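You operate a simulated robot arm through the tools that you are given. There is no shell and no other tool. Be economical: measure what you need, move in short steps, check, and stop when the job is done.

Carry out the task below with a simulated two-armed robot. There is one attempt and no reset: what you move stays moved.

Task
Put the grey cup from the top of the low shelf on top of the red roll. Pick up the white carton with the latest date from the middle shelf of the green rack with one hand, pass it to the other hand and put it on the lower shelf of the green rack. Any order will do. Set down upright: cup, white carton.
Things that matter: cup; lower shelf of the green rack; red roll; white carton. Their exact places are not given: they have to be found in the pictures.

It is judged by the outcome, as a careful person would: the job done as asked, and still so three seconds after it is handed in. It fails if anything else is knocked over, pushed out of place, dropped, spilled or broken.

Robot
Two 7-joint arms with two-finger grippers on one trunk, on a base that drives. Base frame: it is fixed to the floor where the robot stands at the start and does not move with it; the origin is under the middle of the robot, x ahead of it, y to its left, z up. Readings come in m, degrees, newtons and seconds.
The left shoulder is at the start at [0.028, 0.153, 0.815], the right one opposite. With the tool pointing down near the work surface each hand reaches from about 0.1 to 0.68 m from the robot's upright axis, wherever it stands, measured 20 degrees to its own side. Places, roughly: lower shelf of the green rack [2.2, 2, 0.5]; red roll (8x8x5 cm) [2.1, 0.8, 1.2]; white carton [2.25, 2.25, 1]. Payload 2.54 kg a hand.
Tool frame (each hand has its own): the origin (TCP) lies between the finger pads and is the grasp point; the fingertips stand 0.03 m ahead of it; z points along the fingers, y is the line along which they close. Largest opening 0.116 m; the body of the gripper starts 0.095 m behind the TCP.
Orientation is that of the tool frame in the base frame, as a unit quaternion [x, y, z, w]. With the fingers straight down and closing along the base's y, the tool's x points along the base's -x, its y along +y and its z along -z.

Tools
- The arms move only by the tool drive_tool. It takes "left_commands", "right_commands" or both (then of equal length, played together; a hand with none holds still); each is a list of rows, each an object (a shift or turn left out is 0, a gripper value left out holds the last) with "slide": the shift along the base's x, y, z in m, a list of three; "turn": the turn, a rotation vector about the base's x, y, z in degrees, a list of three; "fingers": the closure, from 0 (fully open) to 1 (shut). In form: [{"slide": [dx, dy, dz], "turn": [wx, wy, wz], "fingers": fingers}, ...]. A call has 1 to 12 rows; each row is the pose to reach, as a shift and turn from the pose commanded when the call began. A row lasts 0.2 s, in which the tool goes at most 0.05 m and 8.6 degrees; a call with a longer step from one row to the next is refused whole, and so is a gripper value outside its range. A pose out of reach is approached as far as the arm can. The call stops where the force on the tool passes 40 N (or 10 N more than at its start, if that is more) or the arm is blocked; 0.2 s more then pass. Each finger travels about 0.072 m/s and halts on what it meets, pressing with about 33 N; the grip force reading is that of the motor and also rises with nothing between the fingers. The clock runs only during rows and for 0.2 s after the last one: add rows that repeat a pose to give the fingers time. The reply holds the time, the measured pose of the TCP, the force on the tool along the base axes, the opening and the grip force, in the units named above and with some noise, with the torque about the TCP (base axes, N m) and any sound that the robot's microphone picked up.
- Cameras (640 x 400 px; columns grow to the right, rows downward): "scene" is now at [0.0733, 0.0398, 0.901]; the picture's right is [0.52, -0.85, 0.02], its down [-0.73, -0.45, -0.52] and it looks along [0.45, 0.25, -0.85] (base axes); focal length 260 px, centre (320, 200). "left" rides on the left gripper at [0.069, 0.015, -0.122] in its tool frame; the picture's right is [-0.21, 0.98, 0.00], its down [-0.83, -0.18, -0.53] and it looks along [-0.52, -0.11, 0.85] (tool axes); focal length 251 px, centre (320, 200). "right" rides on the right gripper at [0.069, -0.015, -0.122] in its tool frame; the picture's right is [0.21, 0.98, 0.00], its down [-0.83, 0.18, -0.53] and it looks along [-0.52, 0.11, 0.85] (tool axes); focal length 251 px, centre (320, 200).
- get_image(camera): a new picture of that camera. It takes no simulated time.
- move_column(by): slides the trunk up (or, below 0, down) by that many m; the arms and the scene camera ride with it, the base frame stays. It gives what a move gives, with no picture.
- steer(legs): drives the robot by 1 to 6 legs, each [ahead, left, turn to the left] in m, m and degrees, along the robot's own axes; the way and the turn of a leg run together, so that a leg with both is an arc; at most 1.5 m and 180 degrees a leg. The arms and the cameras ride along, it lands a little off, and it stops where it bumps. It gives what a move gives.
- pan_tilt(pan, tilt): turns the head with the scene camera to pan (to the left, within 80 degrees either way) and tilt (down, from -29 to 69), counted from straight ahead of the robot. It gives what a move gives.
- probe_pixels(camera, pixels): there is no depth. For up to 12 entries [column, row, z] of the newest picture of that camera ("zoom" is the newest enlarged one), the place [x, y] in the base frame at which the ray of that pixel passes the height z, good to about 0.002 m. It takes no simulated time.
- enlarge(camera, box): a new picture of the part [left, top, right, bottom] of that camera's present view, enlarged. It takes no simulated time.
- close_job(): hands the job in; it is judged then, once.

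Work in short steps. Measure before you move; look again where a grasp or a placing could have gone wrong, and mend it. You have 110 turns and 108 pictures in all, those below and enlarged ones among them. Open the grippers and draw the arms clear of the work before you hand the job in, unless the task says otherwise; then end with one line.

The tools are called after "Call:" by a JSON object that holds its "name" and its "arguments". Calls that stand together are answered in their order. drive_tool: Moves the arms, as the interface text tells. Its arguments: {"type":"object","properties":{"left_commands":{"type":"array","items":{"type":"object","properties":{"slide":{"type":"array","items":{"type":"number"}},"turn":{"type":"array","items":{"type":"number"}},"fingers":{"type":"number"}}}},"right_commands":{"type":"array","items":{"type":"object","properties":{"slide":{"type":"array","items":{"type":"number"}},"turn":{"type":"array","items":{"type":"number"}},"fingers":{"type":"number"}}}}},"required":[]} The other tools are called the same way: move_column (by) slides the trunk up or down; steer (legs) drives the base; pan_tilt (pan, tilt) turns the head that bears the scene camera; get_image (camera) takes a picture; probe_pixels (camera, pixels) gives the place at which the rays of pixels pass given heights; enlarge (camera, box) takes an enlarged picture of a part of a camera's view; close_job () hands the job in.

At the start:

```text
t: 0.0
left_tool_pos: [0.2286, 0.4015, 0.3833]
left_orientation: [0.003, 1.0, -0.003, 0.013]
left_wrist_force: [0.0, 0.3, 0.5]
left_wrist_torque: [0.02, -0.01, -0.03]
left_width: 0.1161
left_grip_force: 0.0
right_tool_pos: [0.3632, 0.0519, 0.4637]
right_orientation: [0.005, 1.0, -0.003, 0.012]
right_wrist_force: [-0.3, -0.3, 0.5]
right_wrist_torque: [0.0, -0.02, -0.02]
right_width: 0.1164
right_grip_force: 0.1
trunk travel left (down, up): [-0.05, 0.239]
robot x, y, heading: [-0.0417, 0.0016, -0.3]
head pan, tilt: [31.7, 59.9]
```

scene: 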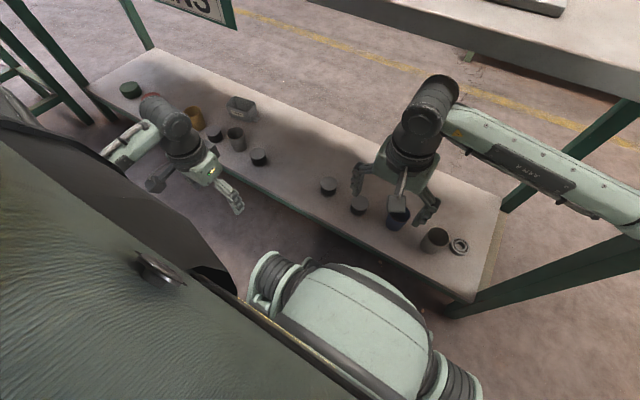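
right: 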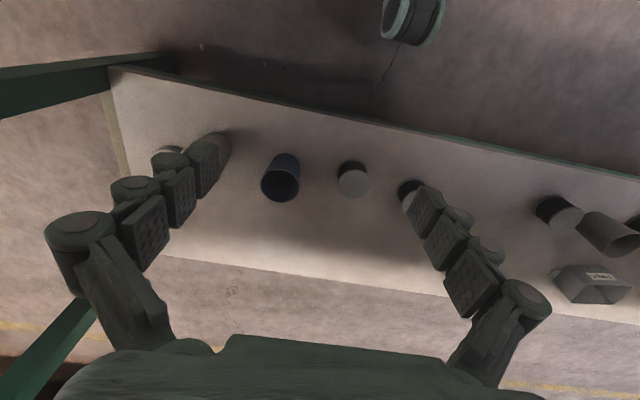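
left: 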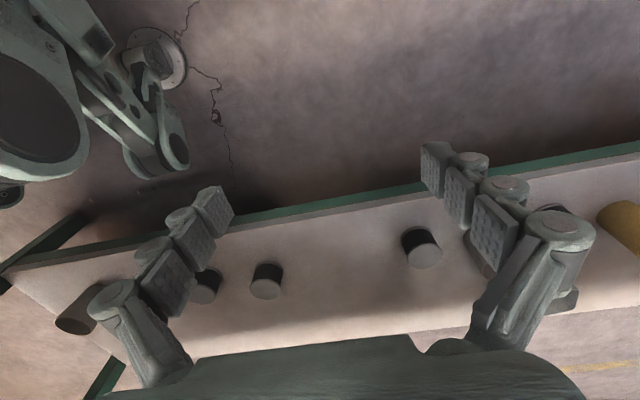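

The start pictures show a low shelf in front with several cups and pucks. I look at the scene in close-up, then look up ahead.

Call:
{"name": "enlarge", "arguments": {"camera": "scene", "box": [80, 50, 520, 325]}}

Call:
{"name": "pan_tilt", "arguments": {"pan": 30, "tilt": 5}}

Call:
{"name": "get_image", "arguments": {"camera": "scene"}}

```text
1.45 times, centred on (300, 188) of scene
```

zoom: 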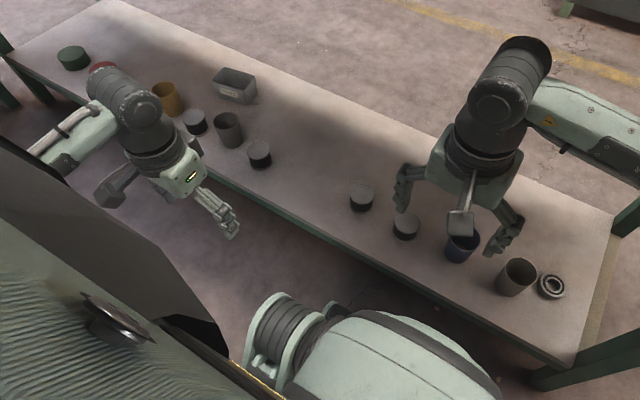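

```text
t: 1.2
left_tool_pos: [0.2296, 0.3998, 0.3812]
left_orientation: [0.005, 1.0, -0.003, 0.01]
left_wrist_force: [0.5, 0.4, 0.3]
left_wrist_torque: [0.01, -0.01, 0.03]
left_width: 0.1159
left_grip_force: 0.0
right_tool_pos: [0.3624, 0.0519, 0.4604]
right_orientation: [0.007, 1.0, -0.004, 0.009]
right_wrist_force: [0.3, -0.3, -0.1]
right_wrist_torque: [0.01, -0.02, -0.01]
right_width: 0.1161
right_grip_force: 0.1
trunk travel left (down, up): [-0.05, 0.239]
robot x, y, heading: [-0.0383, 0.0041, -0.6]
head pan, tilt: [30.0, 5.0]
```

```text
103 pictures are left
```

scene: 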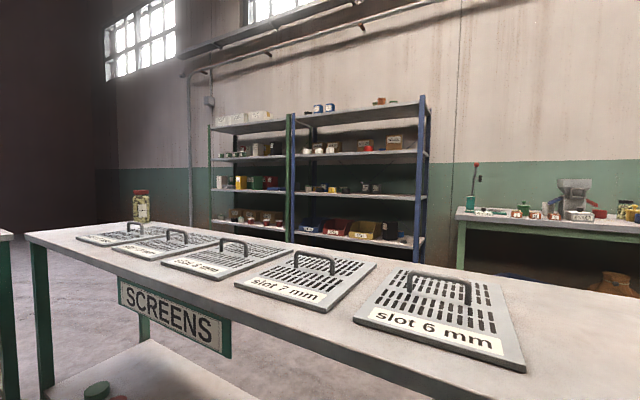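

The green rack is at about col 250, the blue one at 360. I zoom into both and look to the sides.

Call:
{"name": "enlarge", "arguments": {"camera": "scene", "box": [200, 90, 296, 150]}}

Call:
{"name": "enlarge", "arguments": {"camera": "scene", "box": [200, 140, 328, 220]}}

Call:
{"name": "enlarge", "arguments": {"camera": "scene", "box": [290, 90, 434, 180]}}

Call:
{"name": "pan_tilt", "arguments": {"pan": -45, "tilt": 25}}

Call:
{"name": "get_image", "arguments": {"camera": "scene"}}

Call:
{"name": "pan_tilt", "arguments": {"pan": 78, "tilt": 30}}

Call:
{"name": "get_image", "arguments": {"camera": "scene"}}

```text
6.67 times, centred on (248, 120) of scene
```

zoom: 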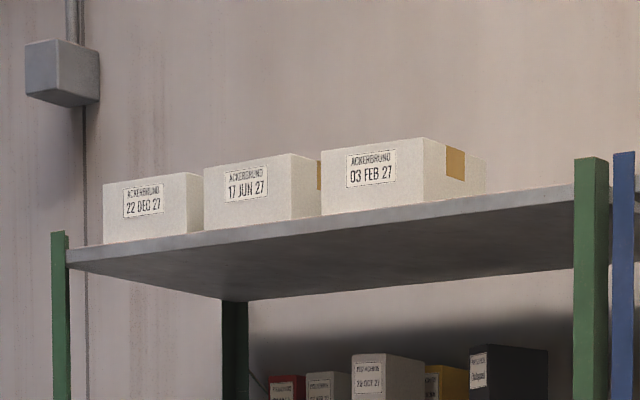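

```text
5.00 times, centred on (264, 180) of scene
```

zoom: 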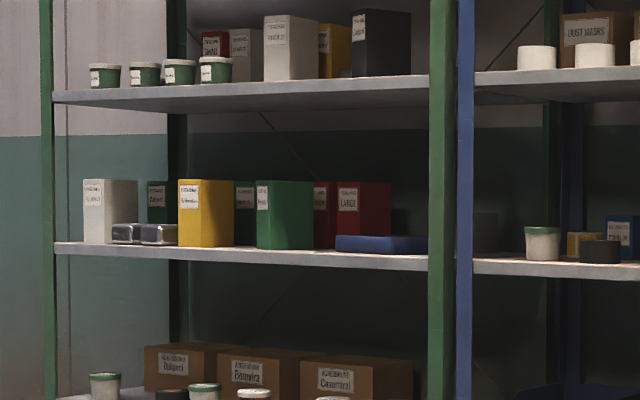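

```text
4.44 times, centred on (362, 135) of scene
```

zoom: 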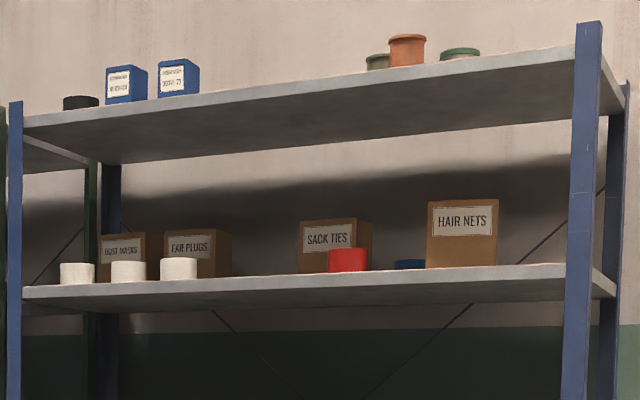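

```text
t: 2.7
left_tool_pos: [0.2284, 0.3994, 0.381]
left_orientation: [0.005, 1.0, -0.003, 0.011]
left_wrist_force: [0.0, 0.2, -0.3]
left_wrist_torque: [-0.01, -0.02, -0.01]
left_width: 0.116
left_grip_force: 0.0
right_tool_pos: [0.3617, 0.0517, 0.4597]
right_orientation: [0.008, 1.0, -0.004, 0.009]
right_wrist_force: [-0.2, 0.1, -0.1]
right_wrist_torque: [0.02, 0.02, 0.01]
right_width: 0.1158
right_grip_force: 0.2
trunk travel left (down, up): [-0.05, 0.239]
robot x, y, heading: [-0.0375, 0.0023, -0.5]
head pan, tilt: [-45.0, 25.0]
```

```text
99 pictures are left
```

scene: 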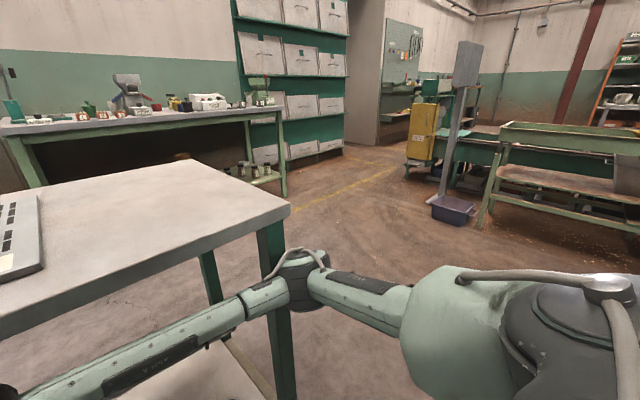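

```text
t: 4.7
left_tool_pos: [0.2295, 0.3995, 0.3813]
left_orientation: [0.005, 1.0, -0.002, 0.011]
left_wrist_force: [0.1, -0.5, -0.9]
left_wrist_torque: [-0.01, -0.01, -0.03]
left_width: 0.1161
left_grip_force: 0.0
right_tool_pos: [0.3627, 0.05, 0.4594]
right_orientation: [0.007, 1.0, -0.003, 0.008]
right_wrist_force: [0.8, 0.9, -0.1]
right_wrist_torque: [-0.03, 0.02, -0.01]
right_width: 0.116
right_grip_force: 0.0
trunk travel left (down, up): [-0.05, 0.239]
robot x, y, heading: [-0.0363, -0.0031, -0.6]
head pan, tilt: [78.0, 30.0]
```

```text
98 pictures are left
```

scene: 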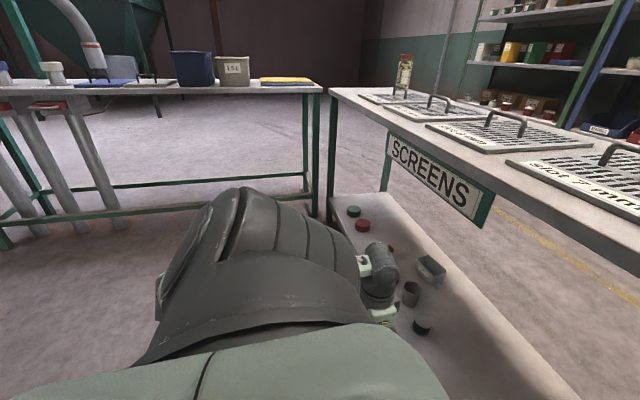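

Now a look down at the low shelf with zoom, to tell the cups apart.

Call:
{"name": "pan_tilt", "arguments": {"pan": 30, "tilt": 60}}

Call:
{"name": "enlarge", "arguments": {"camera": "scene", "box": [140, 70, 300, 170]}}

Call:
{"name": "enlarge", "arguments": {"camera": "scene", "box": [320, 150, 512, 270]}}

Call:
{"name": "get_image", "arguments": {"camera": "scene"}}

```text
t: 5.9
left_tool_pos: [0.2295, 0.4004, 0.3819]
left_orientation: [0.005, 1.0, -0.002, 0.011]
left_wrist_force: [0.3, 0.6, 0.0]
left_wrist_torque: [-0.03, 0.0, 0.01]
left_width: 0.1161
left_grip_force: 0.0
right_tool_pos: [0.3612, 0.0512, 0.4604]
right_orientation: [0.008, 1.0, -0.004, 0.008]
right_wrist_force: [-0.6, -0.3, 0.5]
right_wrist_torque: [-0.02, -0.01, 0.03]
right_width: 0.1162
right_grip_force: 0.1
trunk travel left (down, up): [-0.05, 0.239]
robot x, y, heading: [-0.0383, -0.0003, -0.2]
head pan, tilt: [30.0, 60.0]
```

```text
4.00 times, centred on (220, 120) of scene
```

zoom: 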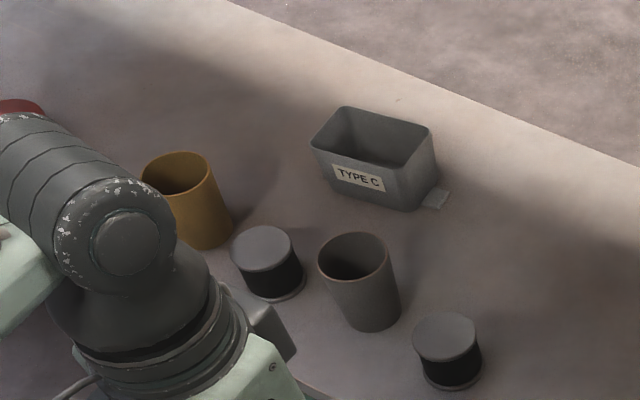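

```text
3.33 times, centred on (416, 210) of scene
```

zoom: 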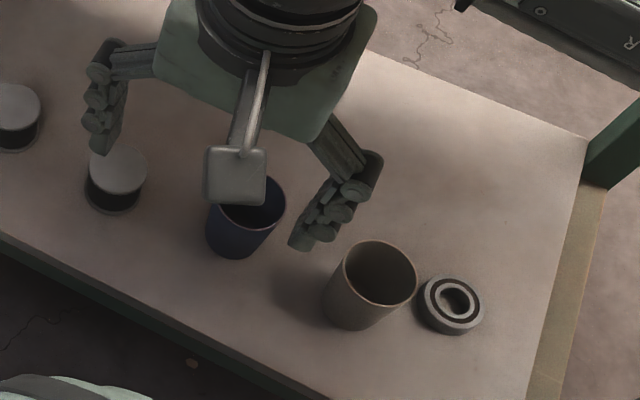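

```text
95 pictures are left
```

scene: 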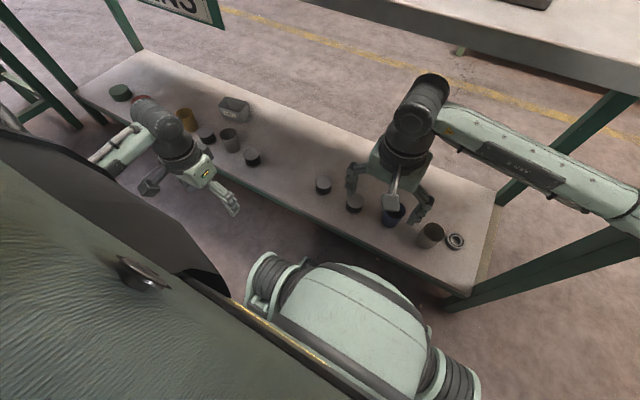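

Two candidate grey cups: at (230,140) and (431,236). I compare their colours with the hand cameras.

Call:
{"name": "enlarge", "arguments": {"camera": "right", "box": [480, 150, 640, 250]}}

Call:
{"name": "enlarge", "arguments": {"camera": "left", "box": [0, 230, 160, 330]}}

Call:
{"name": "enlarge", "arguments": {"camera": "right", "box": [130, 110, 290, 210]}}

Call:
{"name": "probe_pixels", "arguments": {"camera": "scene", "pixels": [[229, 148, 0.2], [229, 148, 0.3], [431, 244, 0.2], [431, 244, 0.3], [370, 36, 0.75], [610, 96, 0.75], [496, 192, 0.2], [466, 293, 0.2], [75, 92, 0.2], [140, 52, 0.2]]}}

```text
4.00 times, centred on (560, 200) of right
```

zoom: 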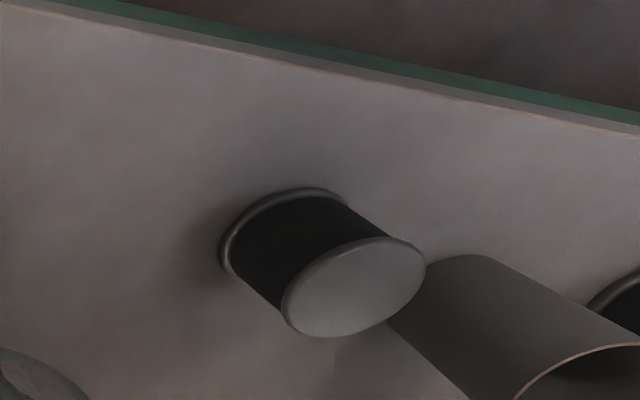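

```text
4.00 times, centred on (80, 280) of left
```

zoom: 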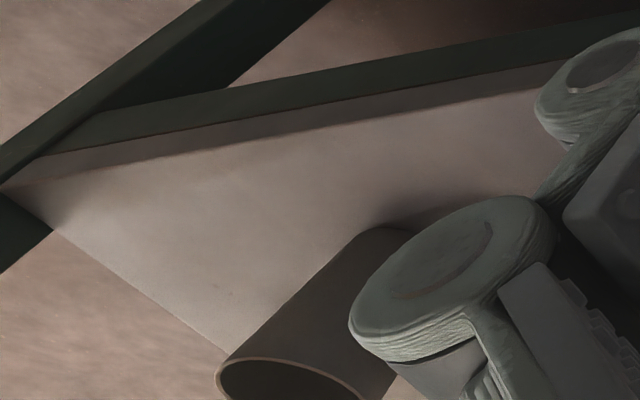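

```text
4.00 times, centred on (210, 160) of right
```

zoom: 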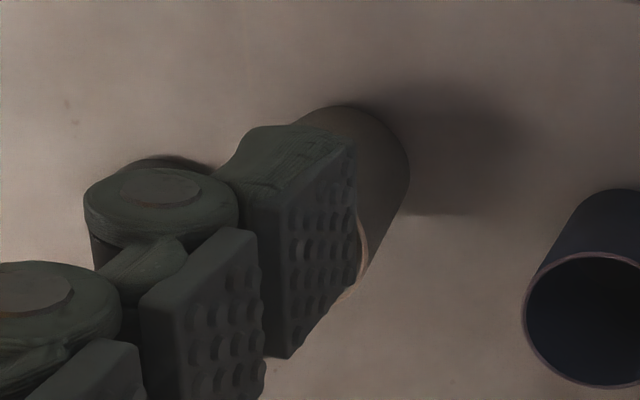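

```text
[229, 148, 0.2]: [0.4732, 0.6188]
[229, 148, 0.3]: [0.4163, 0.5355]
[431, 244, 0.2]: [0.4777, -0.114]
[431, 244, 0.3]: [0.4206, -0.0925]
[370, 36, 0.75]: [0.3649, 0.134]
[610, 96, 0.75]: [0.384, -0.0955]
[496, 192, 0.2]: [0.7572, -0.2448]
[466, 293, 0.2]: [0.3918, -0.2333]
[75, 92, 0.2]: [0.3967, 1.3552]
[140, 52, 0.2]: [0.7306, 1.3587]
```

I triangulate the shelf height from the puck at scene (354,200) / right camera (353,183), and other shared points.

Call:
{"name": "get_image", "arguments": {"camera": "right"}}

Call:
{"name": "probe_pixels", "arguments": {"camera": "scene", "pixels": [[354, 201, 0.1], [354, 201, 0.2], [354, 201, 0.3], [323, 182, 0.1], [323, 182, 0.2], [323, 182, 0.3]]}}

Call:
{"name": "probe_pixels", "arguments": {"camera": "right", "pixels": [[353, 183, 0.1], [353, 183, 0.2], [353, 183, 0.3], [415, 197, 0.1], [415, 197, 0.2], [415, 197, 0.3]]}}

```text
91 pictures are left
```

right: 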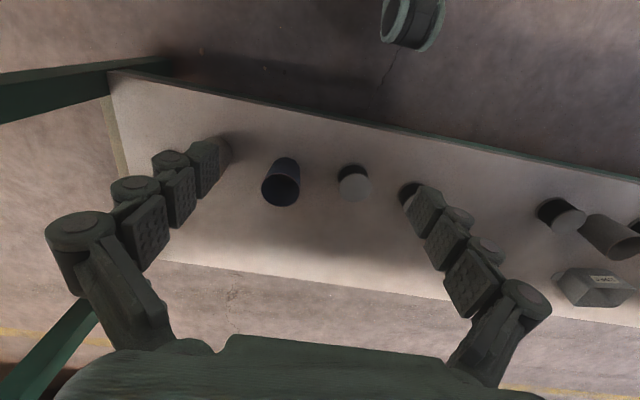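

```text
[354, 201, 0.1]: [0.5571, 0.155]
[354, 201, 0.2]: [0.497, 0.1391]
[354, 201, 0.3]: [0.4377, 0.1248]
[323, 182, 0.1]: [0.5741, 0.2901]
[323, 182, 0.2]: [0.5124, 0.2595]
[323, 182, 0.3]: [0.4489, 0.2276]
```

```text
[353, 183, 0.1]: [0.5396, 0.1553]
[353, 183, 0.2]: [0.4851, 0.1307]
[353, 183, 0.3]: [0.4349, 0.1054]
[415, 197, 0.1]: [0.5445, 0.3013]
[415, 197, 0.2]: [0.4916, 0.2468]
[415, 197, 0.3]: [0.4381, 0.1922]
```

Lines cross at z≈0.10–0.15 for puck tops, so the shelf is at z≈0.1 and the grey cup stands near (0.53,0.70). I drive left to face it, then look again.

Call:
{"name": "steer", "arguments": {"legs": [[0, 0.45, 0]]}}

Call:
{"name": "get_image", "arguments": {"camera": "scene"}}

Call:
{"name": "get_image", "arguments": {"camera": "right"}}

Call:
{"name": "get_image", "arguments": {"camera": "left"}}

```text
t: 9.4
left_tool_pos: [0.2364, 0.7116, 0.3798]
left_orientation: [0.013, 1.0, 0.002, 0.001]
left_wrist_force: [0.5, 0.7, -0.4]
left_wrist_torque: [0.02, -0.01, 0.04]
left_width: 0.116
left_grip_force: 0.0
right_tool_pos: [0.3689, 0.3428, 0.4524]
right_orientation: [0.022, 1.0, -0.002, 0.002]
right_wrist_force: [0.0, 0.3, -0.3]
right_wrist_torque: [0.01, 0.0, -0.01]
right_width: 0.116
right_grip_force: 0.1
trunk travel left (down, up): [-0.05, 0.239]
robot x, y, heading: [-0.0374, 0.3154, -1.5]
head pan, tilt: [30.0, 60.0]
stopped in leg 1: the robot was blocked; the commanded pose is now the measured one
```

```text
90 pictures are left
```

scene: 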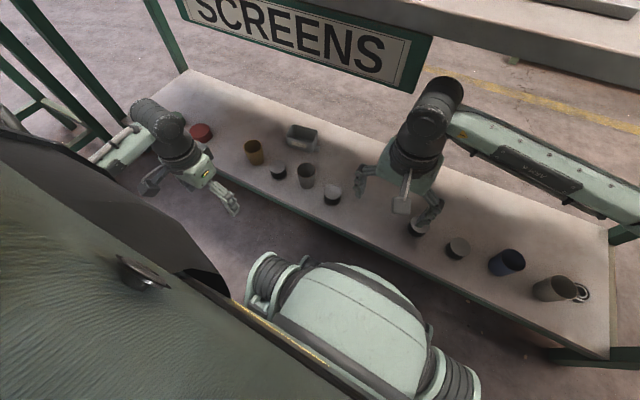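

```text
89 pictures are left
```

right: 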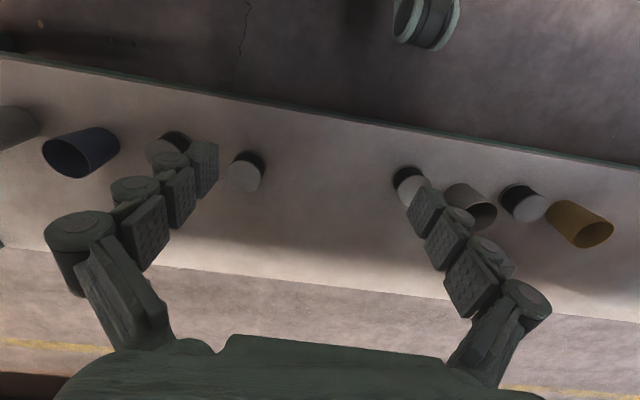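

```text
88 pictures are left
```

left: 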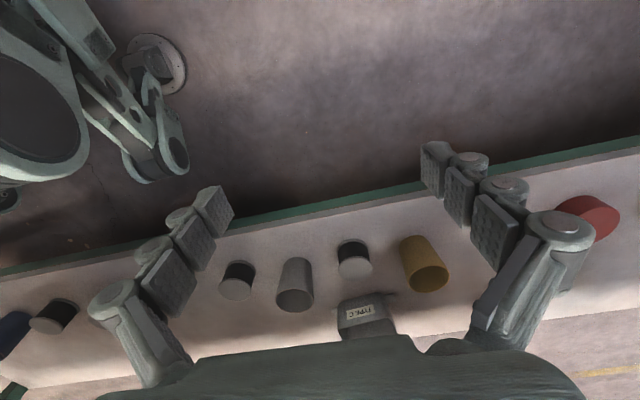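

The drive was blocked at y≈0.315. I look left to see what it touched.

Call:
{"name": "pan_tilt", "arguments": {"pan": 79, "tilt": 35}}

Call:
{"name": "get_image", "arguments": {"camera": "scene"}}

```text
t: 10.5
left_tool_pos: [0.2378, 0.7108, 0.3813]
left_orientation: [0.013, 1.0, 0.002, 0.002]
left_wrist_force: [-1.4, 0.1, -0.3]
left_wrist_torque: [0.0, 0.02, -0.03]
left_width: 0.1159
left_grip_force: 0.1
right_tool_pos: [0.369, 0.3433, 0.4524]
right_orientation: [0.022, 1.0, -0.002, 0.001]
right_wrist_force: [-0.3, 0.3, 0.5]
right_wrist_torque: [0.02, -0.02, 0.01]
right_width: 0.1159
right_grip_force: 0.0
trunk travel left (down, up): [-0.05, 0.239]
robot x, y, heading: [-0.0359, 0.3152, -1.4]
head pan, tilt: [79.0, 35.0]
```

```text
87 pictures are left
```

scene: 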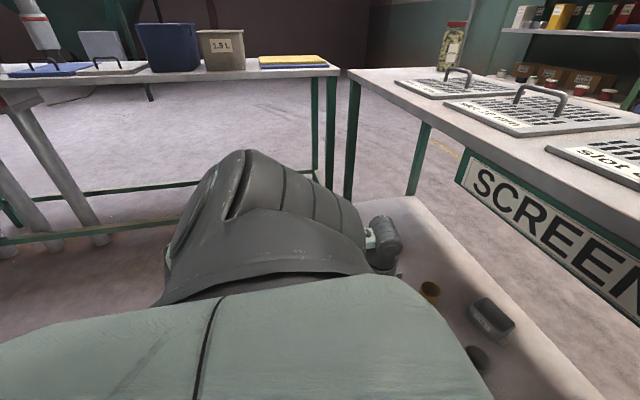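

The right wrist is against the end of the SCREENS sign, the likely blocker. I measure the sign here, then move back off it.

Call:
{"name": "pan_tilt", "arguments": {"pan": 30, "tilt": 45}}

Call:
{"name": "get_image", "arguments": {"camera": "scene"}}

```text
t: 11.7
left_tool_pos: [0.2371, 0.7121, 0.3803]
left_orientation: [0.012, 1.0, 0.002, 0.002]
left_wrist_force: [-0.5, 0.9, -1.4]
left_wrist_torque: [0.0, 0.02, -0.02]
left_width: 0.116
left_grip_force: 0.1
right_tool_pos: [0.369, 0.3433, 0.4525]
right_orientation: [0.022, 1.0, -0.003, 0.002]
right_wrist_force: [-0.4, -0.3, 0.1]
right_wrist_torque: [-0.02, 0.0, 0.0]
right_width: 0.116
right_grip_force: 0.1
trunk travel left (down, up): [-0.05, 0.239]
robot x, y, heading: [-0.0378, 0.3189, -1.2]
head pan, tilt: [30.0, 45.0]
```

```text
86 pictures are left
```

scene: 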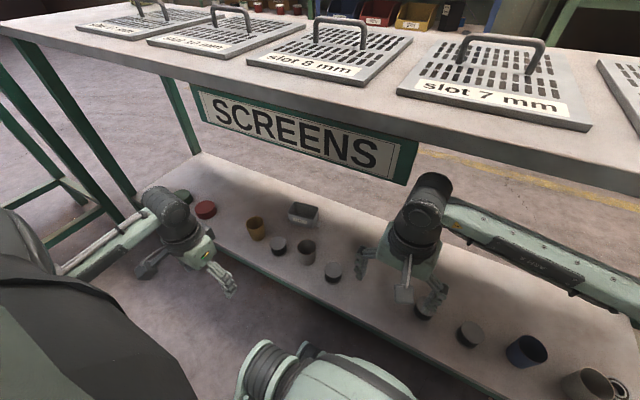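

Probe the sign corners and screen corners here for triangulation.

Call:
{"name": "probe_pixels", "arguments": {"camera": "scene", "pixels": [[405, 184, 0.5], [405, 184, 0.7], [398, 92, 0.7], [398, 92, 0.8], [589, 130, 0.7], [589, 130, 0.8], [202, 121, 0.5], [202, 121, 0.7], [306, 252, 0.1], [306, 252, 0.2], [245, 140, 0.7], [245, 140, 0.6]]}}

Call:
{"name": "steer", "arguments": {"legs": [[0, -0.08, 0], [-0.12, 0, 0]]}}

Call:
{"name": "get_image", "arguments": {"camera": "scene"}}

```text
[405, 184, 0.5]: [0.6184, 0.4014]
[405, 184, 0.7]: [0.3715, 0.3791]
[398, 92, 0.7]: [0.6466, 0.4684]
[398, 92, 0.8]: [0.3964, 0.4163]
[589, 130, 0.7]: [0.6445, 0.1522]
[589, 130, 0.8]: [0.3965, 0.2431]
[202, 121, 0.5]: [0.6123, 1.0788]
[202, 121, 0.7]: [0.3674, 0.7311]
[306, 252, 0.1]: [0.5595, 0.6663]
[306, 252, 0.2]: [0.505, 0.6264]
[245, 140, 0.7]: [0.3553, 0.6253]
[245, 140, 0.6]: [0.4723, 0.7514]
```

```text
t: 14.0
left_tool_pos: [0.1177, 0.6356, 0.3774]
left_orientation: [0.013, 1.0, 0.0, 0.0]
left_wrist_force: [0.3, 0.9, -1.3]
left_wrist_torque: [-0.05, -0.02, 0.02]
left_width: 0.1161
left_grip_force: 0.1
right_tool_pos: [0.2504, 0.2671, 0.4506]
right_orientation: [0.021, 1.0, -0.005, 0.0]
right_wrist_force: [0.4, -0.8, -0.2]
right_wrist_torque: [0.0, 0.02, 0.01]
right_width: 0.1161
right_grip_force: 0.0
trunk travel left (down, up): [-0.05, 0.239]
robot x, y, heading: [-0.1539, 0.2419, -1.7]
head pan, tilt: [30.0, 45.0]
```

```text
85 pictures are left
```

scene: 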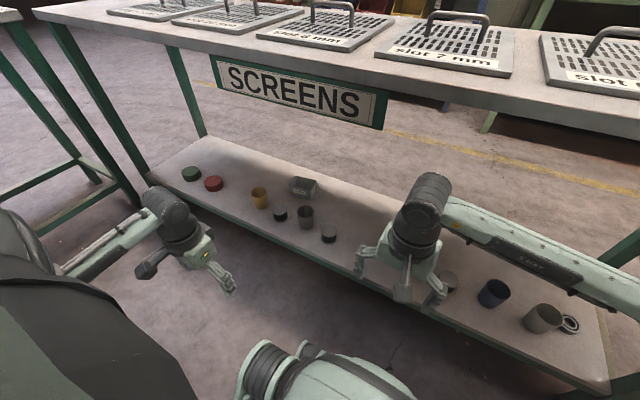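

Same features at the new pose: sign BR (377,130), slot‑7 corners (375,57), (511,76).

Call:
{"name": "probe_pixels", "arguments": {"camera": "scene", "pixels": [[377, 130, 0.5], [377, 130, 0.6], [377, 130, 0.7], [375, 57, 0.7], [375, 57, 0.8], [511, 76, 0.7], [511, 76, 0.8], [219, 88, 0.5], [219, 88, 0.7], [305, 226, 0.1], [305, 226, 0.2], [305, 208, 0.2]]}}

Call:
{"name": "enlarge", "arguments": {"camera": "scene", "box": [240, 160, 368, 240]}}

Call:
{"name": "enlarge", "arguments": {"camera": "scene", "box": [460, 260, 588, 340]}}

```text
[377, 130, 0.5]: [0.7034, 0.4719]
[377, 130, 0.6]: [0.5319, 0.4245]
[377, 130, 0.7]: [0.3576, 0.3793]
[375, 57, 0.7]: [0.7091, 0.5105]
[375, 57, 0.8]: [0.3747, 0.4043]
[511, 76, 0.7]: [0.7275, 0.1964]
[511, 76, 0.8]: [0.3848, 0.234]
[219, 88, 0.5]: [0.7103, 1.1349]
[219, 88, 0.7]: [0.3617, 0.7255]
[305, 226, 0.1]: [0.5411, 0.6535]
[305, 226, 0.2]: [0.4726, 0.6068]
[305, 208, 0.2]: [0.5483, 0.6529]
```

```text
5.00 times, centred on (304, 200) of scene
```

zoom: 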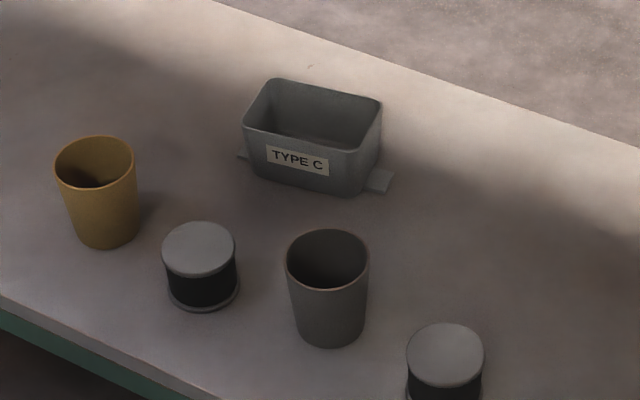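

```text
5.00 times, centred on (524, 300) of scene
```

zoom: 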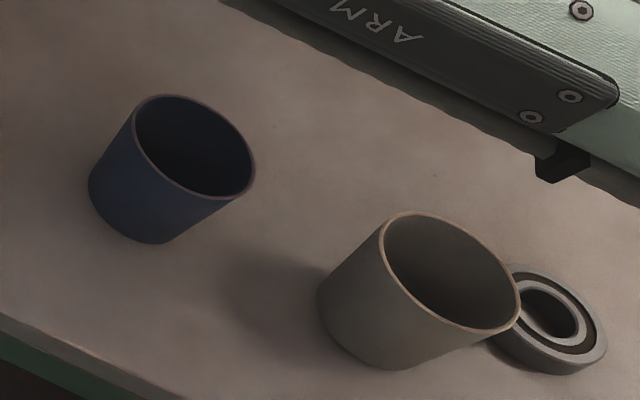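

Sign: bottom corners at x≈0.37, y 0.38–0.73, z≈0.70 (so sign is z≈0.70–0.78, tabletop ≈0.8). Cup base ≈(0.54,0.65). I compare the two greyish cups again in one camera.

Call:
{"name": "get_image", "arguments": {"camera": "right"}}

Call:
{"name": "get_image", "arguments": {"camera": "left"}}

```text
82 pictures are left
```

right: 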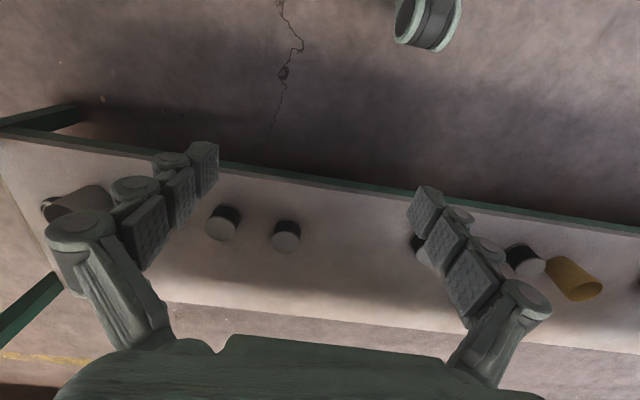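

```text
81 pictures are left
```

left: 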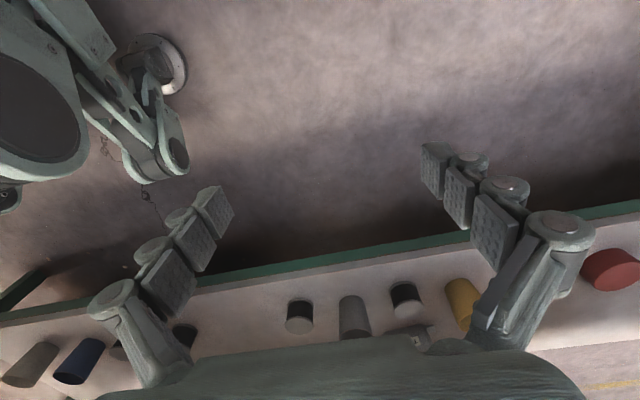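

Both cups are visible in the left camera: (28,365) and (355,315). I enlarge both.

Call:
{"name": "enlarge", "arguments": {"camera": "left", "box": [0, 320, 128, 400]}}

Call:
{"name": "enlarge", "arguments": {"camera": "left", "box": [270, 260, 398, 340]}}

```text
5.00 times, centred on (64, 360) of left
```

zoom: 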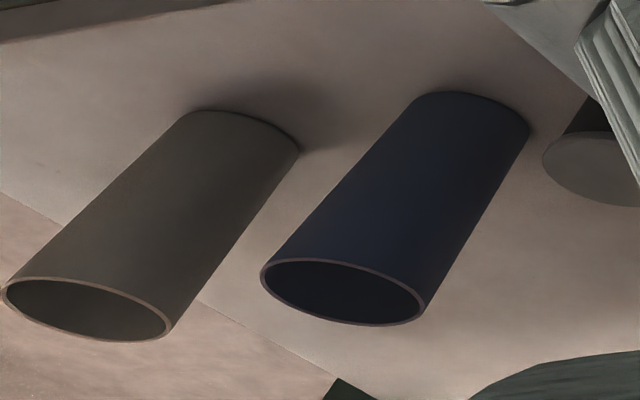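

```text
5.00 times, centred on (334, 300) of left
```

zoom: 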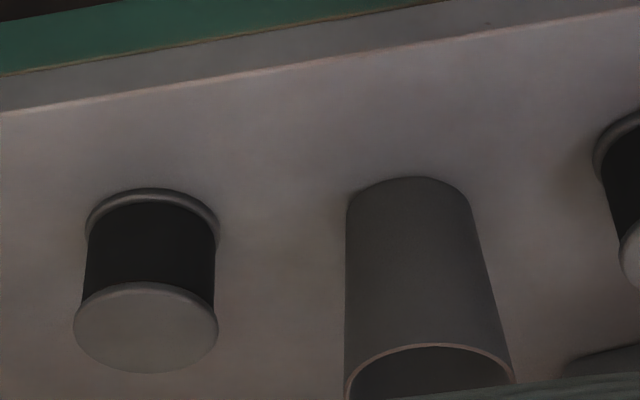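

Nearly symmetric between the two cups; I centre the head on each for a same-scale colour comparison.

Call:
{"name": "pan_tilt", "arguments": {"pan": 34, "tilt": 47}}

Call:
{"name": "enlarge", "arguments": {"camera": "scene", "box": [272, 170, 368, 230]}}

Call:
{"name": "pan_tilt", "arguments": {"pan": -34, "tilt": 47}}

Call:
{"name": "get_image", "arguments": {"camera": "scene"}}

Call:
{"name": "enlarge", "arguments": {"camera": "scene", "box": [272, 170, 368, 230]}}

```text
t: 14.6
left_tool_pos: [0.1155, 0.6359, 0.3779]
left_orientation: [0.011, 1.0, 0.001, 0.0]
left_wrist_force: [-0.7, 0.3, 1.4]
left_wrist_torque: [0.01, 0.01, 0.01]
left_width: 0.116
left_grip_force: 0.1
right_tool_pos: [0.2494, 0.2686, 0.4506]
right_orientation: [0.022, 1.0, -0.004, 0.0]
right_wrist_force: [0.6, -0.8, 0.3]
right_wrist_torque: [0.01, 0.0, -0.01]
right_width: 0.1162
right_grip_force: 0.1
trunk travel left (down, up): [-0.05, 0.239]
robot x, y, heading: [-0.1589, 0.2406, -1.5]
head pan, tilt: [34.0, 47.0]
```

```text
6.67 times, centred on (320, 200) of scene
```

zoom: 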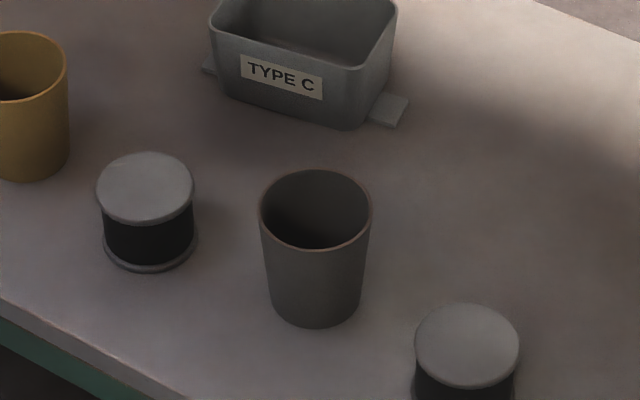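

```text
t: 16.0
left_tool_pos: [0.1163, 0.6361, 0.3779]
left_orientation: [0.013, 1.0, 0.0, 0.0]
left_wrist_force: [-0.3, 0.6, 0.6]
left_wrist_torque: [0.02, 0.0, -0.01]
left_width: 0.116
left_grip_force: 0.2
right_tool_pos: [0.2501, 0.2678, 0.4501]
right_orientation: [0.022, 1.0, -0.004, -0.001]
right_wrist_force: [0.0, -0.4, -0.2]
right_wrist_torque: [-0.01, -0.01, -0.03]
right_width: 0.1157
right_grip_force: 0.0
trunk travel left (down, up): [-0.05, 0.239]
robot x, y, heading: [-0.1577, 0.2419, -1.6]
head pan, tilt: [-34.0, 47.0]
```

```text
77 pictures are left
```

scene: 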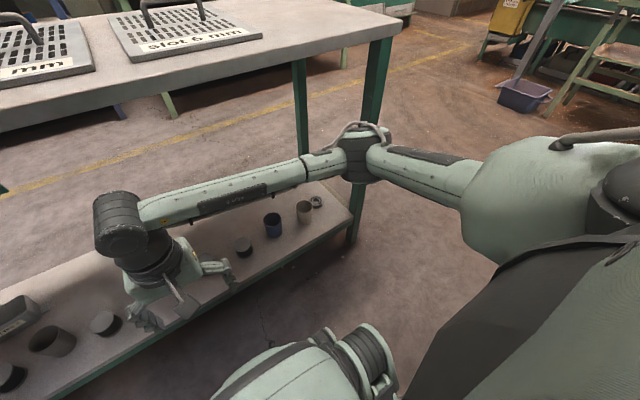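

```text
6.67 times, centred on (320, 200) of scene
```

zoom: 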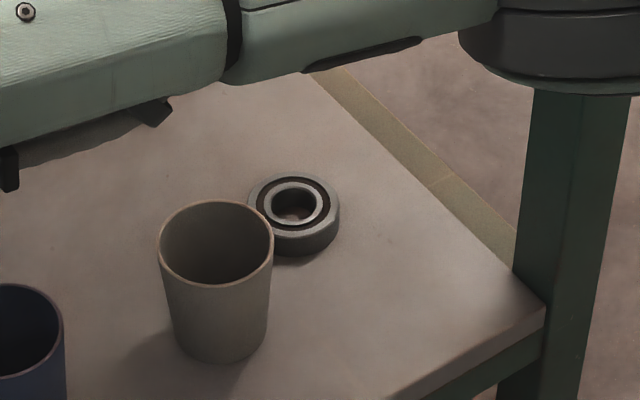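

Still ambiguous; I view the right cup from the right hand at the same relative place as the left hand had earlier over the left cup. Drive right 0.3 m (both hands are clear of the shelf edge).

Call:
{"name": "steer", "arguments": {"legs": [[0.06, -0.32, 0]]}}

Call:
{"name": "get_image", "arguments": {"camera": "right"}}

Call:
{"name": "enlarge", "arguments": {"camera": "right", "box": [160, 180, 416, 340]}}

```text
t: 19.6
left_tool_pos: [0.1678, 0.3208, 0.3781]
left_orientation: [0.006, 1.0, 0.0, 0.0]
left_wrist_force: [0.1, 0.3, -0.4]
left_wrist_torque: [0.02, -0.01, 0.02]
left_width: 0.1158
left_grip_force: 0.0
right_tool_pos: [0.304, -0.0468, 0.45]
right_orientation: [0.016, 1.0, -0.005, -0.001]
right_wrist_force: [-1.1, 0.1, 0.8]
right_wrist_torque: [-0.02, 0.03, -0.02]
right_width: 0.1159
right_grip_force: 0.1
trunk travel left (down, up): [-0.05, 0.239]
robot x, y, heading: [-0.1039, -0.0769, -0.6]
head pan, tilt: [-34.0, 47.0]
```

```text
75 pictures are left
```

right: 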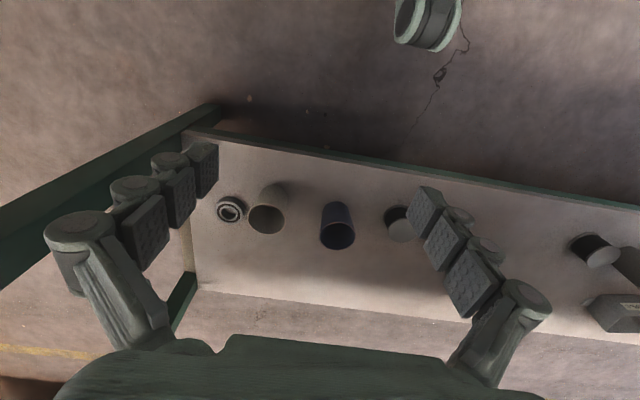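

```text
2.50 times, centred on (288, 260) of right
```

zoom: 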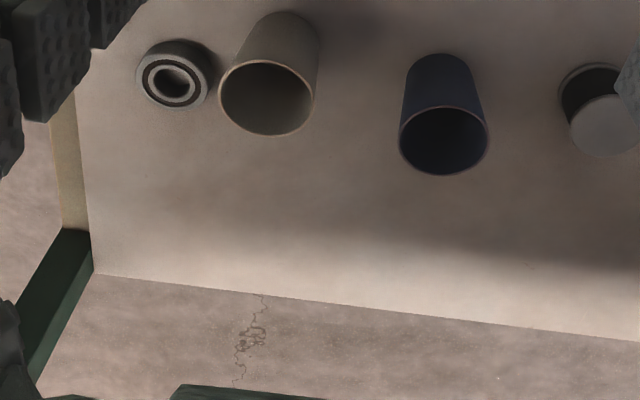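

Right cup wall looks warm/olive, the left one neutral grey; sizes equal. I'll take the left cup first and compare it side by side later if needed. First tuck the right hand back so it misses the sign, while tilting the left tool forward 45°.

Call:
{"name": "drive_tool", "arguments": {"right_commands": [{"slide": [-0.03, -0.03, 0]}, {"slide": [-0.06, -0.06, 0]}, {"slide": [-0.09, -0.09, 0]}, {"slide": [-0.12, -0.12, 0]}, {"slide": [-0.15, -0.15, 0]}, {"slide": [-0.15, -0.15, 0]}], "left_commands": [{"turn": [0, -8, 0]}, {"turn": [0, -16, 0]}, {"turn": [0, -24, 0]}, {"turn": [0, -32, 0]}, {"turn": [0, -40, 0]}, {"turn": [0, -45, 0]}]}}

Call:
{"name": "steer", "arguments": {"legs": [[0, 0.5, 0.6]]}}

Call:
{"name": "pan_tilt", "arguments": {"pan": 20, "tilt": 50}}

Call:
{"name": "get_image", "arguments": {"camera": "scene"}}

Call:
{"name": "get_image", "arguments": {"camera": "left"}}

```text
t: 20.7
left_tool_pos: [0.1667, 0.3201, 0.3773]
left_orientation: [0.006, 0.959, 0.003, 0.282]
left_wrist_force: [0.0, 0.6, 0.1]
left_wrist_torque: [0.01, 0.02, 0.02]
left_width: 0.1158
left_grip_force: 0.1
right_tool_pos: [0.1929, -0.1661, 0.4523]
right_orientation: [0.026, 1.0, -0.001, 0.013]
right_wrist_force: [-0.4, -0.7, -0.8]
right_wrist_torque: [0.01, 0.02, 0.02]
right_width: 0.116
right_grip_force: 0.0
right hand out of reach, approached as far as the arm can: row 5
trunk travel left (down, up): [-0.05, 0.239]
robot x, y, heading: [-0.1018, -0.0787, -0.8]
head pan, tilt: [-34.0, 47.0]
stopped in row 5 (right hand): the force on the tool passed its limit at 54 N (the readings are from after the stop); the commanded pose is now the measured one
```

```text
t: 26.0
left_tool_pos: [0.1692, 0.821, 0.3777]
left_orientation: [0.003, 0.959, 0.003, 0.283]
left_wrist_force: [0.1, 0.7, -0.2]
left_wrist_torque: [0.03, 0.0, 0.02]
left_width: 0.116
left_grip_force: 0.0
right_tool_pos: [0.197, 0.3331, 0.4538]
right_orientation: [0.022, 1.0, -0.001, 0.014]
right_wrist_force: [0.6, 0.1, 0.3]
right_wrist_torque: [-0.01, -0.04, -0.02]
right_width: 0.1163
right_grip_force: 0.0
trunk travel left (down, up): [-0.05, 0.239]
robot x, y, heading: [-0.0982, 0.4173, -0.1]
head pan, tilt: [-34.0, 47.0]
```

```text
t: 27.2
left_tool_pos: [0.1684, 0.8208, 0.3771]
left_orientation: [0.002, 0.959, 0.004, 0.283]
left_wrist_force: [0.1, 0.2, -0.1]
left_wrist_torque: [-0.01, 0.0, 0.0]
left_width: 0.1159
left_grip_force: 0.1
right_tool_pos: [0.1977, 0.3331, 0.4526]
right_orientation: [0.022, 1.0, -0.001, 0.013]
right_wrist_force: [0.7, 0.1, -0.9]
right_wrist_torque: [0.01, 0.01, -0.01]
right_width: 0.116
right_grip_force: 0.1
trunk travel left (down, up): [-0.05, 0.239]
robot x, y, heading: [-0.0966, 0.4188, -0.4]
head pan, tilt: [20.0, 50.0]
```

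```text
73 pictures are left
```

scene: 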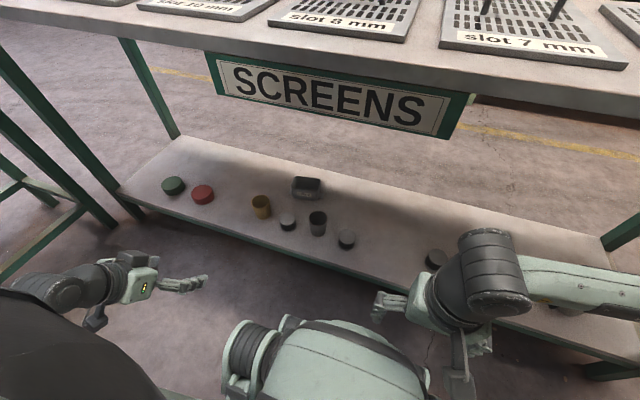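

```text
72 pictures are left
```

left: 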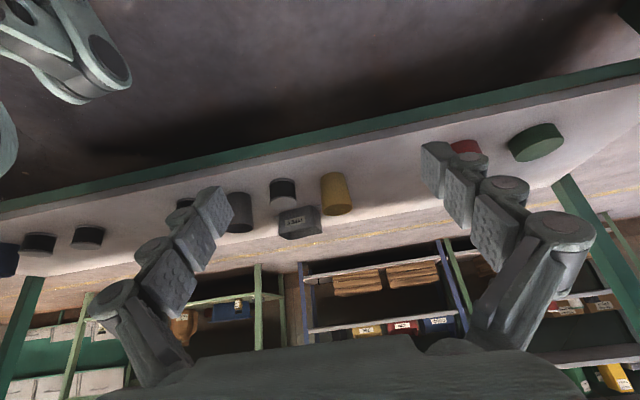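

I localise the cup from two cameras: scene (318,225) and left (240,212).

Call:
{"name": "enlarge", "arguments": {"camera": "scene", "box": [240, 160, 400, 260]}}

Call:
{"name": "probe_pixels", "arguments": {"camera": "scene", "pixels": [[318, 236, 0.08], [318, 236, 0.12], [318, 218, 0.16], [318, 218, 0.2], [318, 218, 0.24], [262, 219, 0.08], [262, 219, 0.12]]}}

Call:
{"name": "enlarge", "arguments": {"camera": "left", "box": [200, 150, 360, 250]}}

```text
4.00 times, centred on (320, 210) of scene
```

zoom: 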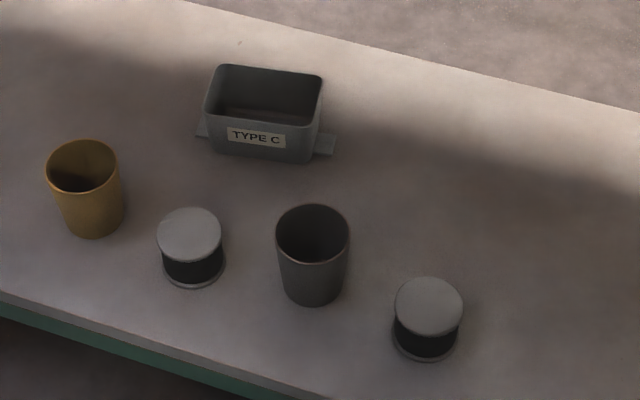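

```text
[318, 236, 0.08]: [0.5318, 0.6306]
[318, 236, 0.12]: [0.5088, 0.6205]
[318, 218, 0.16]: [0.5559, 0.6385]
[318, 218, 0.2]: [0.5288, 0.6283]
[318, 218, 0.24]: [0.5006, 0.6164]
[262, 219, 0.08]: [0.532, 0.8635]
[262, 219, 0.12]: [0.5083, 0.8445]
```

```text
4.00 times, centred on (280, 200) of left
```

zoom: 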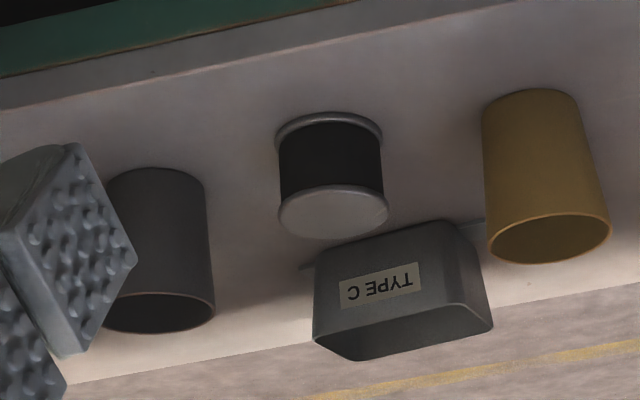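

Triangulating with the left camera.

Call:
{"name": "probe_pixels", "arguments": {"camera": "left", "pixels": [[240, 228, 0.16], [240, 228, 0.2], [240, 228, 0.24], [337, 209.5, 0.16], [337, 209.5, 0.2], [337, 209.5, 0.24], [238.8, 193, 0.08], [238.8, 193, 0.12]]}}

Call:
{"name": "probe_pixels", "arguments": {"camera": "scene", "pixels": [[260.5, 201, 0.16], [260.5, 201, 0.2], [260.5, 201, 0.24], [288, 218.5, 0.12], [288, 218.5, 0.16], [347, 237, 0.12], [347, 237, 0.16]]}}

```text
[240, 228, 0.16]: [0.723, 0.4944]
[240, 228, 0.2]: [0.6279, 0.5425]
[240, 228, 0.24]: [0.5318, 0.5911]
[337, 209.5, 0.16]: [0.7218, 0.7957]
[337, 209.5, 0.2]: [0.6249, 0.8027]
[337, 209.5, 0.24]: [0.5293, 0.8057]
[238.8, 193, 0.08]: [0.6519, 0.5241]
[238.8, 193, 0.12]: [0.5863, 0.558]
```

```text
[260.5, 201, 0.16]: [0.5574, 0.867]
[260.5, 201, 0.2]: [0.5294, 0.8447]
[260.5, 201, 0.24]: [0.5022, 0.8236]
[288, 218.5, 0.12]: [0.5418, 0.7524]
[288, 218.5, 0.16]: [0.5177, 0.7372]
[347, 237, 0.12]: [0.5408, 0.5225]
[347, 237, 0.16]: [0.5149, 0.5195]
```

Rim centre triangulates to (0.489,0.612,0.257), shelf z≈0.195. Cup Ø≈6 cm with spools about 7 cm either side, so I part-close to ~8.5 cm and go to a standoff along the 45° approach.

Call:
{"name": "drive_tool", "arguments": {"left_commands": [{"slide": [0.0, -0.045, 0], "turn": [0, -2, 0], "fingers": 0.27}, {"slide": [0.0, -0.09, 0], "turn": [0, -4, 0]}, {"slide": [0.01, -0.135, 0], "turn": [0, -6, 0]}, {"slide": [0.03, -0.175, -0.01], "turn": [0, -8, 0]}, {"slide": [0.06, -0.209, -0.02], "turn": [0, -10, 0]}, {"slide": [0.1, -0.209, -0.03], "turn": [0, -12, 0]}, {"slide": [0.14, -0.209, -0.04], "turn": [0, -12, 0]}, {"slide": [0.18, -0.209, -0.045], "turn": [0, -12, 0]}, {"slide": [0.22, -0.209, -0.05], "turn": [0, -12, 0]}, {"slide": [0.22, -0.209, -0.05], "turn": [0, -12, 0]}]}}

Call:
{"name": "get_image", "arguments": {"camera": "left"}}

Call:
{"name": "get_image", "arguments": {"camera": "scene"}}

```text
t: 28.1
left_tool_pos: [0.1836, 0.6872, 0.3776]
left_orientation: [0.004, 0.942, 0.014, 0.337]
left_wrist_force: [4.0, 7.8, 0.6]
left_wrist_torque: [-0.21, 0.07, 0.05]
left_width: 0.083
left_grip_force: 0.1
right_tool_pos: [0.1985, 0.333, 0.4527]
right_orientation: [0.022, 1.0, -0.001, 0.013]
right_wrist_force: [-0.5, 0.2, 0.6]
right_wrist_torque: [-0.02, 0.02, 0.02]
right_width: 0.1158
right_grip_force: 0.2
trunk travel left (down, up): [-0.05, 0.239]
robot x, y, heading: [-0.0978, 0.4196, -0.1]
head pan, tilt: [20.0, 50.0]
stopped in row 4 (left hand): the force on the tool passed its limit at 51 N (the readings are from after the stop); the commanded pose is now the measured one
```

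```text
69 pictures are left
```

left: 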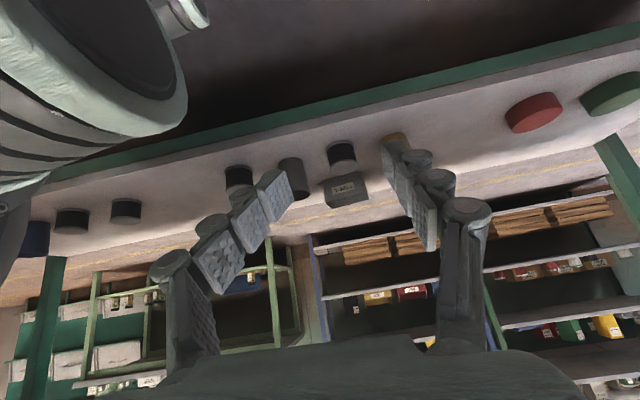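

```text
68 pictures are left
```

scene: 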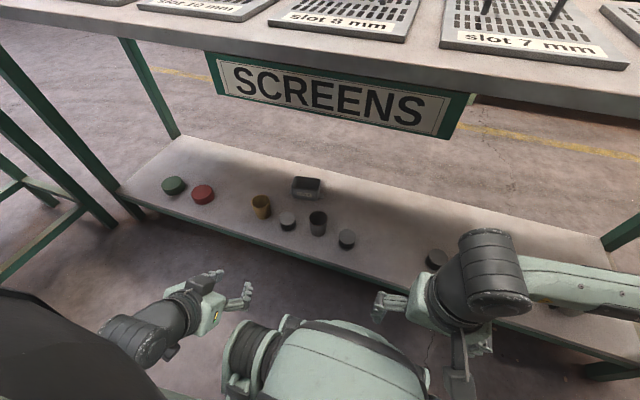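

The left hand touched the robot's own front bulge (scene (310,360)). I go outward and forward first, then sideways.

Call:
{"name": "drive_tool", "arguments": {"left_commands": [{"slide": [0.02, 0.03, 0.01]}, {"slide": [0.06, 0.03, 0.01]}, {"slide": [0.1, 0.03, 0.01], "turn": [0, -2, 0]}, {"slide": [0.14, 0.02, 0.0], "turn": [0, -4, 0]}, {"slide": [0.17, -0.01, -0.02], "turn": [0, -5, 0]}, {"slide": [0.19, -0.04, -0.035], "turn": [0, -5, 0]}, {"slide": [0.205, -0.075, -0.045], "turn": [0, -5, 0]}, {"slide": [0.205, -0.075, -0.045], "turn": [0, -5, 0]}]}}

Call:
{"name": "get_image", "arguments": {"camera": "left"}}

Call:
{"name": "get_image", "arguments": {"camera": "scene"}}

```text
t: 29.9
left_tool_pos: [0.3882, 0.6118, 0.331]
left_orientation: [0.003, 0.927, 0.013, 0.375]
left_wrist_force: [0.5, 0.0, -0.6]
left_wrist_torque: [0.03, 0.03, -0.03]
left_width: 0.0848
left_grip_force: 0.1
right_tool_pos: [0.197, 0.3328, 0.4521]
right_orientation: [0.022, 1.0, -0.001, 0.012]
right_wrist_force: [-0.6, -0.6, 0.1]
right_wrist_torque: [0.02, -0.01, -0.02]
right_width: 0.1163
right_grip_force: 0.1
trunk travel left (down, up): [-0.05, 0.239]
robot x, y, heading: [-0.1, 0.4213, -0.3]
head pan, tilt: [20.0, 50.0]
```

```text
67 pictures are left
```

left: 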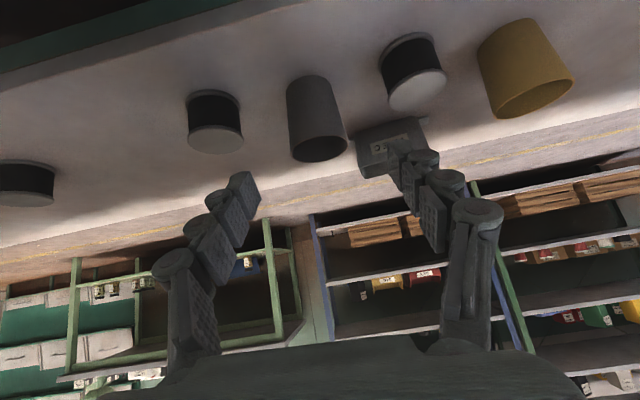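

```text
66 pictures are left
```

scene: 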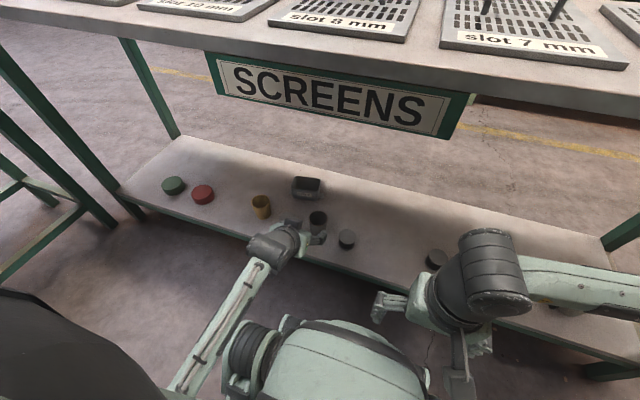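

Cup rim is at (318,148) in the left camera, close to the approach line (column 320). Probe to refine.

Call:
{"name": "probe_pixels", "arguments": {"camera": "left", "pixels": [[318, 147, 0.24], [318, 147, 0.257], [308, 80, 0.195], [308, 80, 0.21], [214, 139, 0.23], [417, 91, 0.23]]}}

```text
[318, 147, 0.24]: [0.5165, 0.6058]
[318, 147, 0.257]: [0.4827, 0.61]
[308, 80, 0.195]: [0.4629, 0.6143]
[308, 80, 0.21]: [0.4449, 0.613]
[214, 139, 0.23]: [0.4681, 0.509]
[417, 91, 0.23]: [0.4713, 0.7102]
```

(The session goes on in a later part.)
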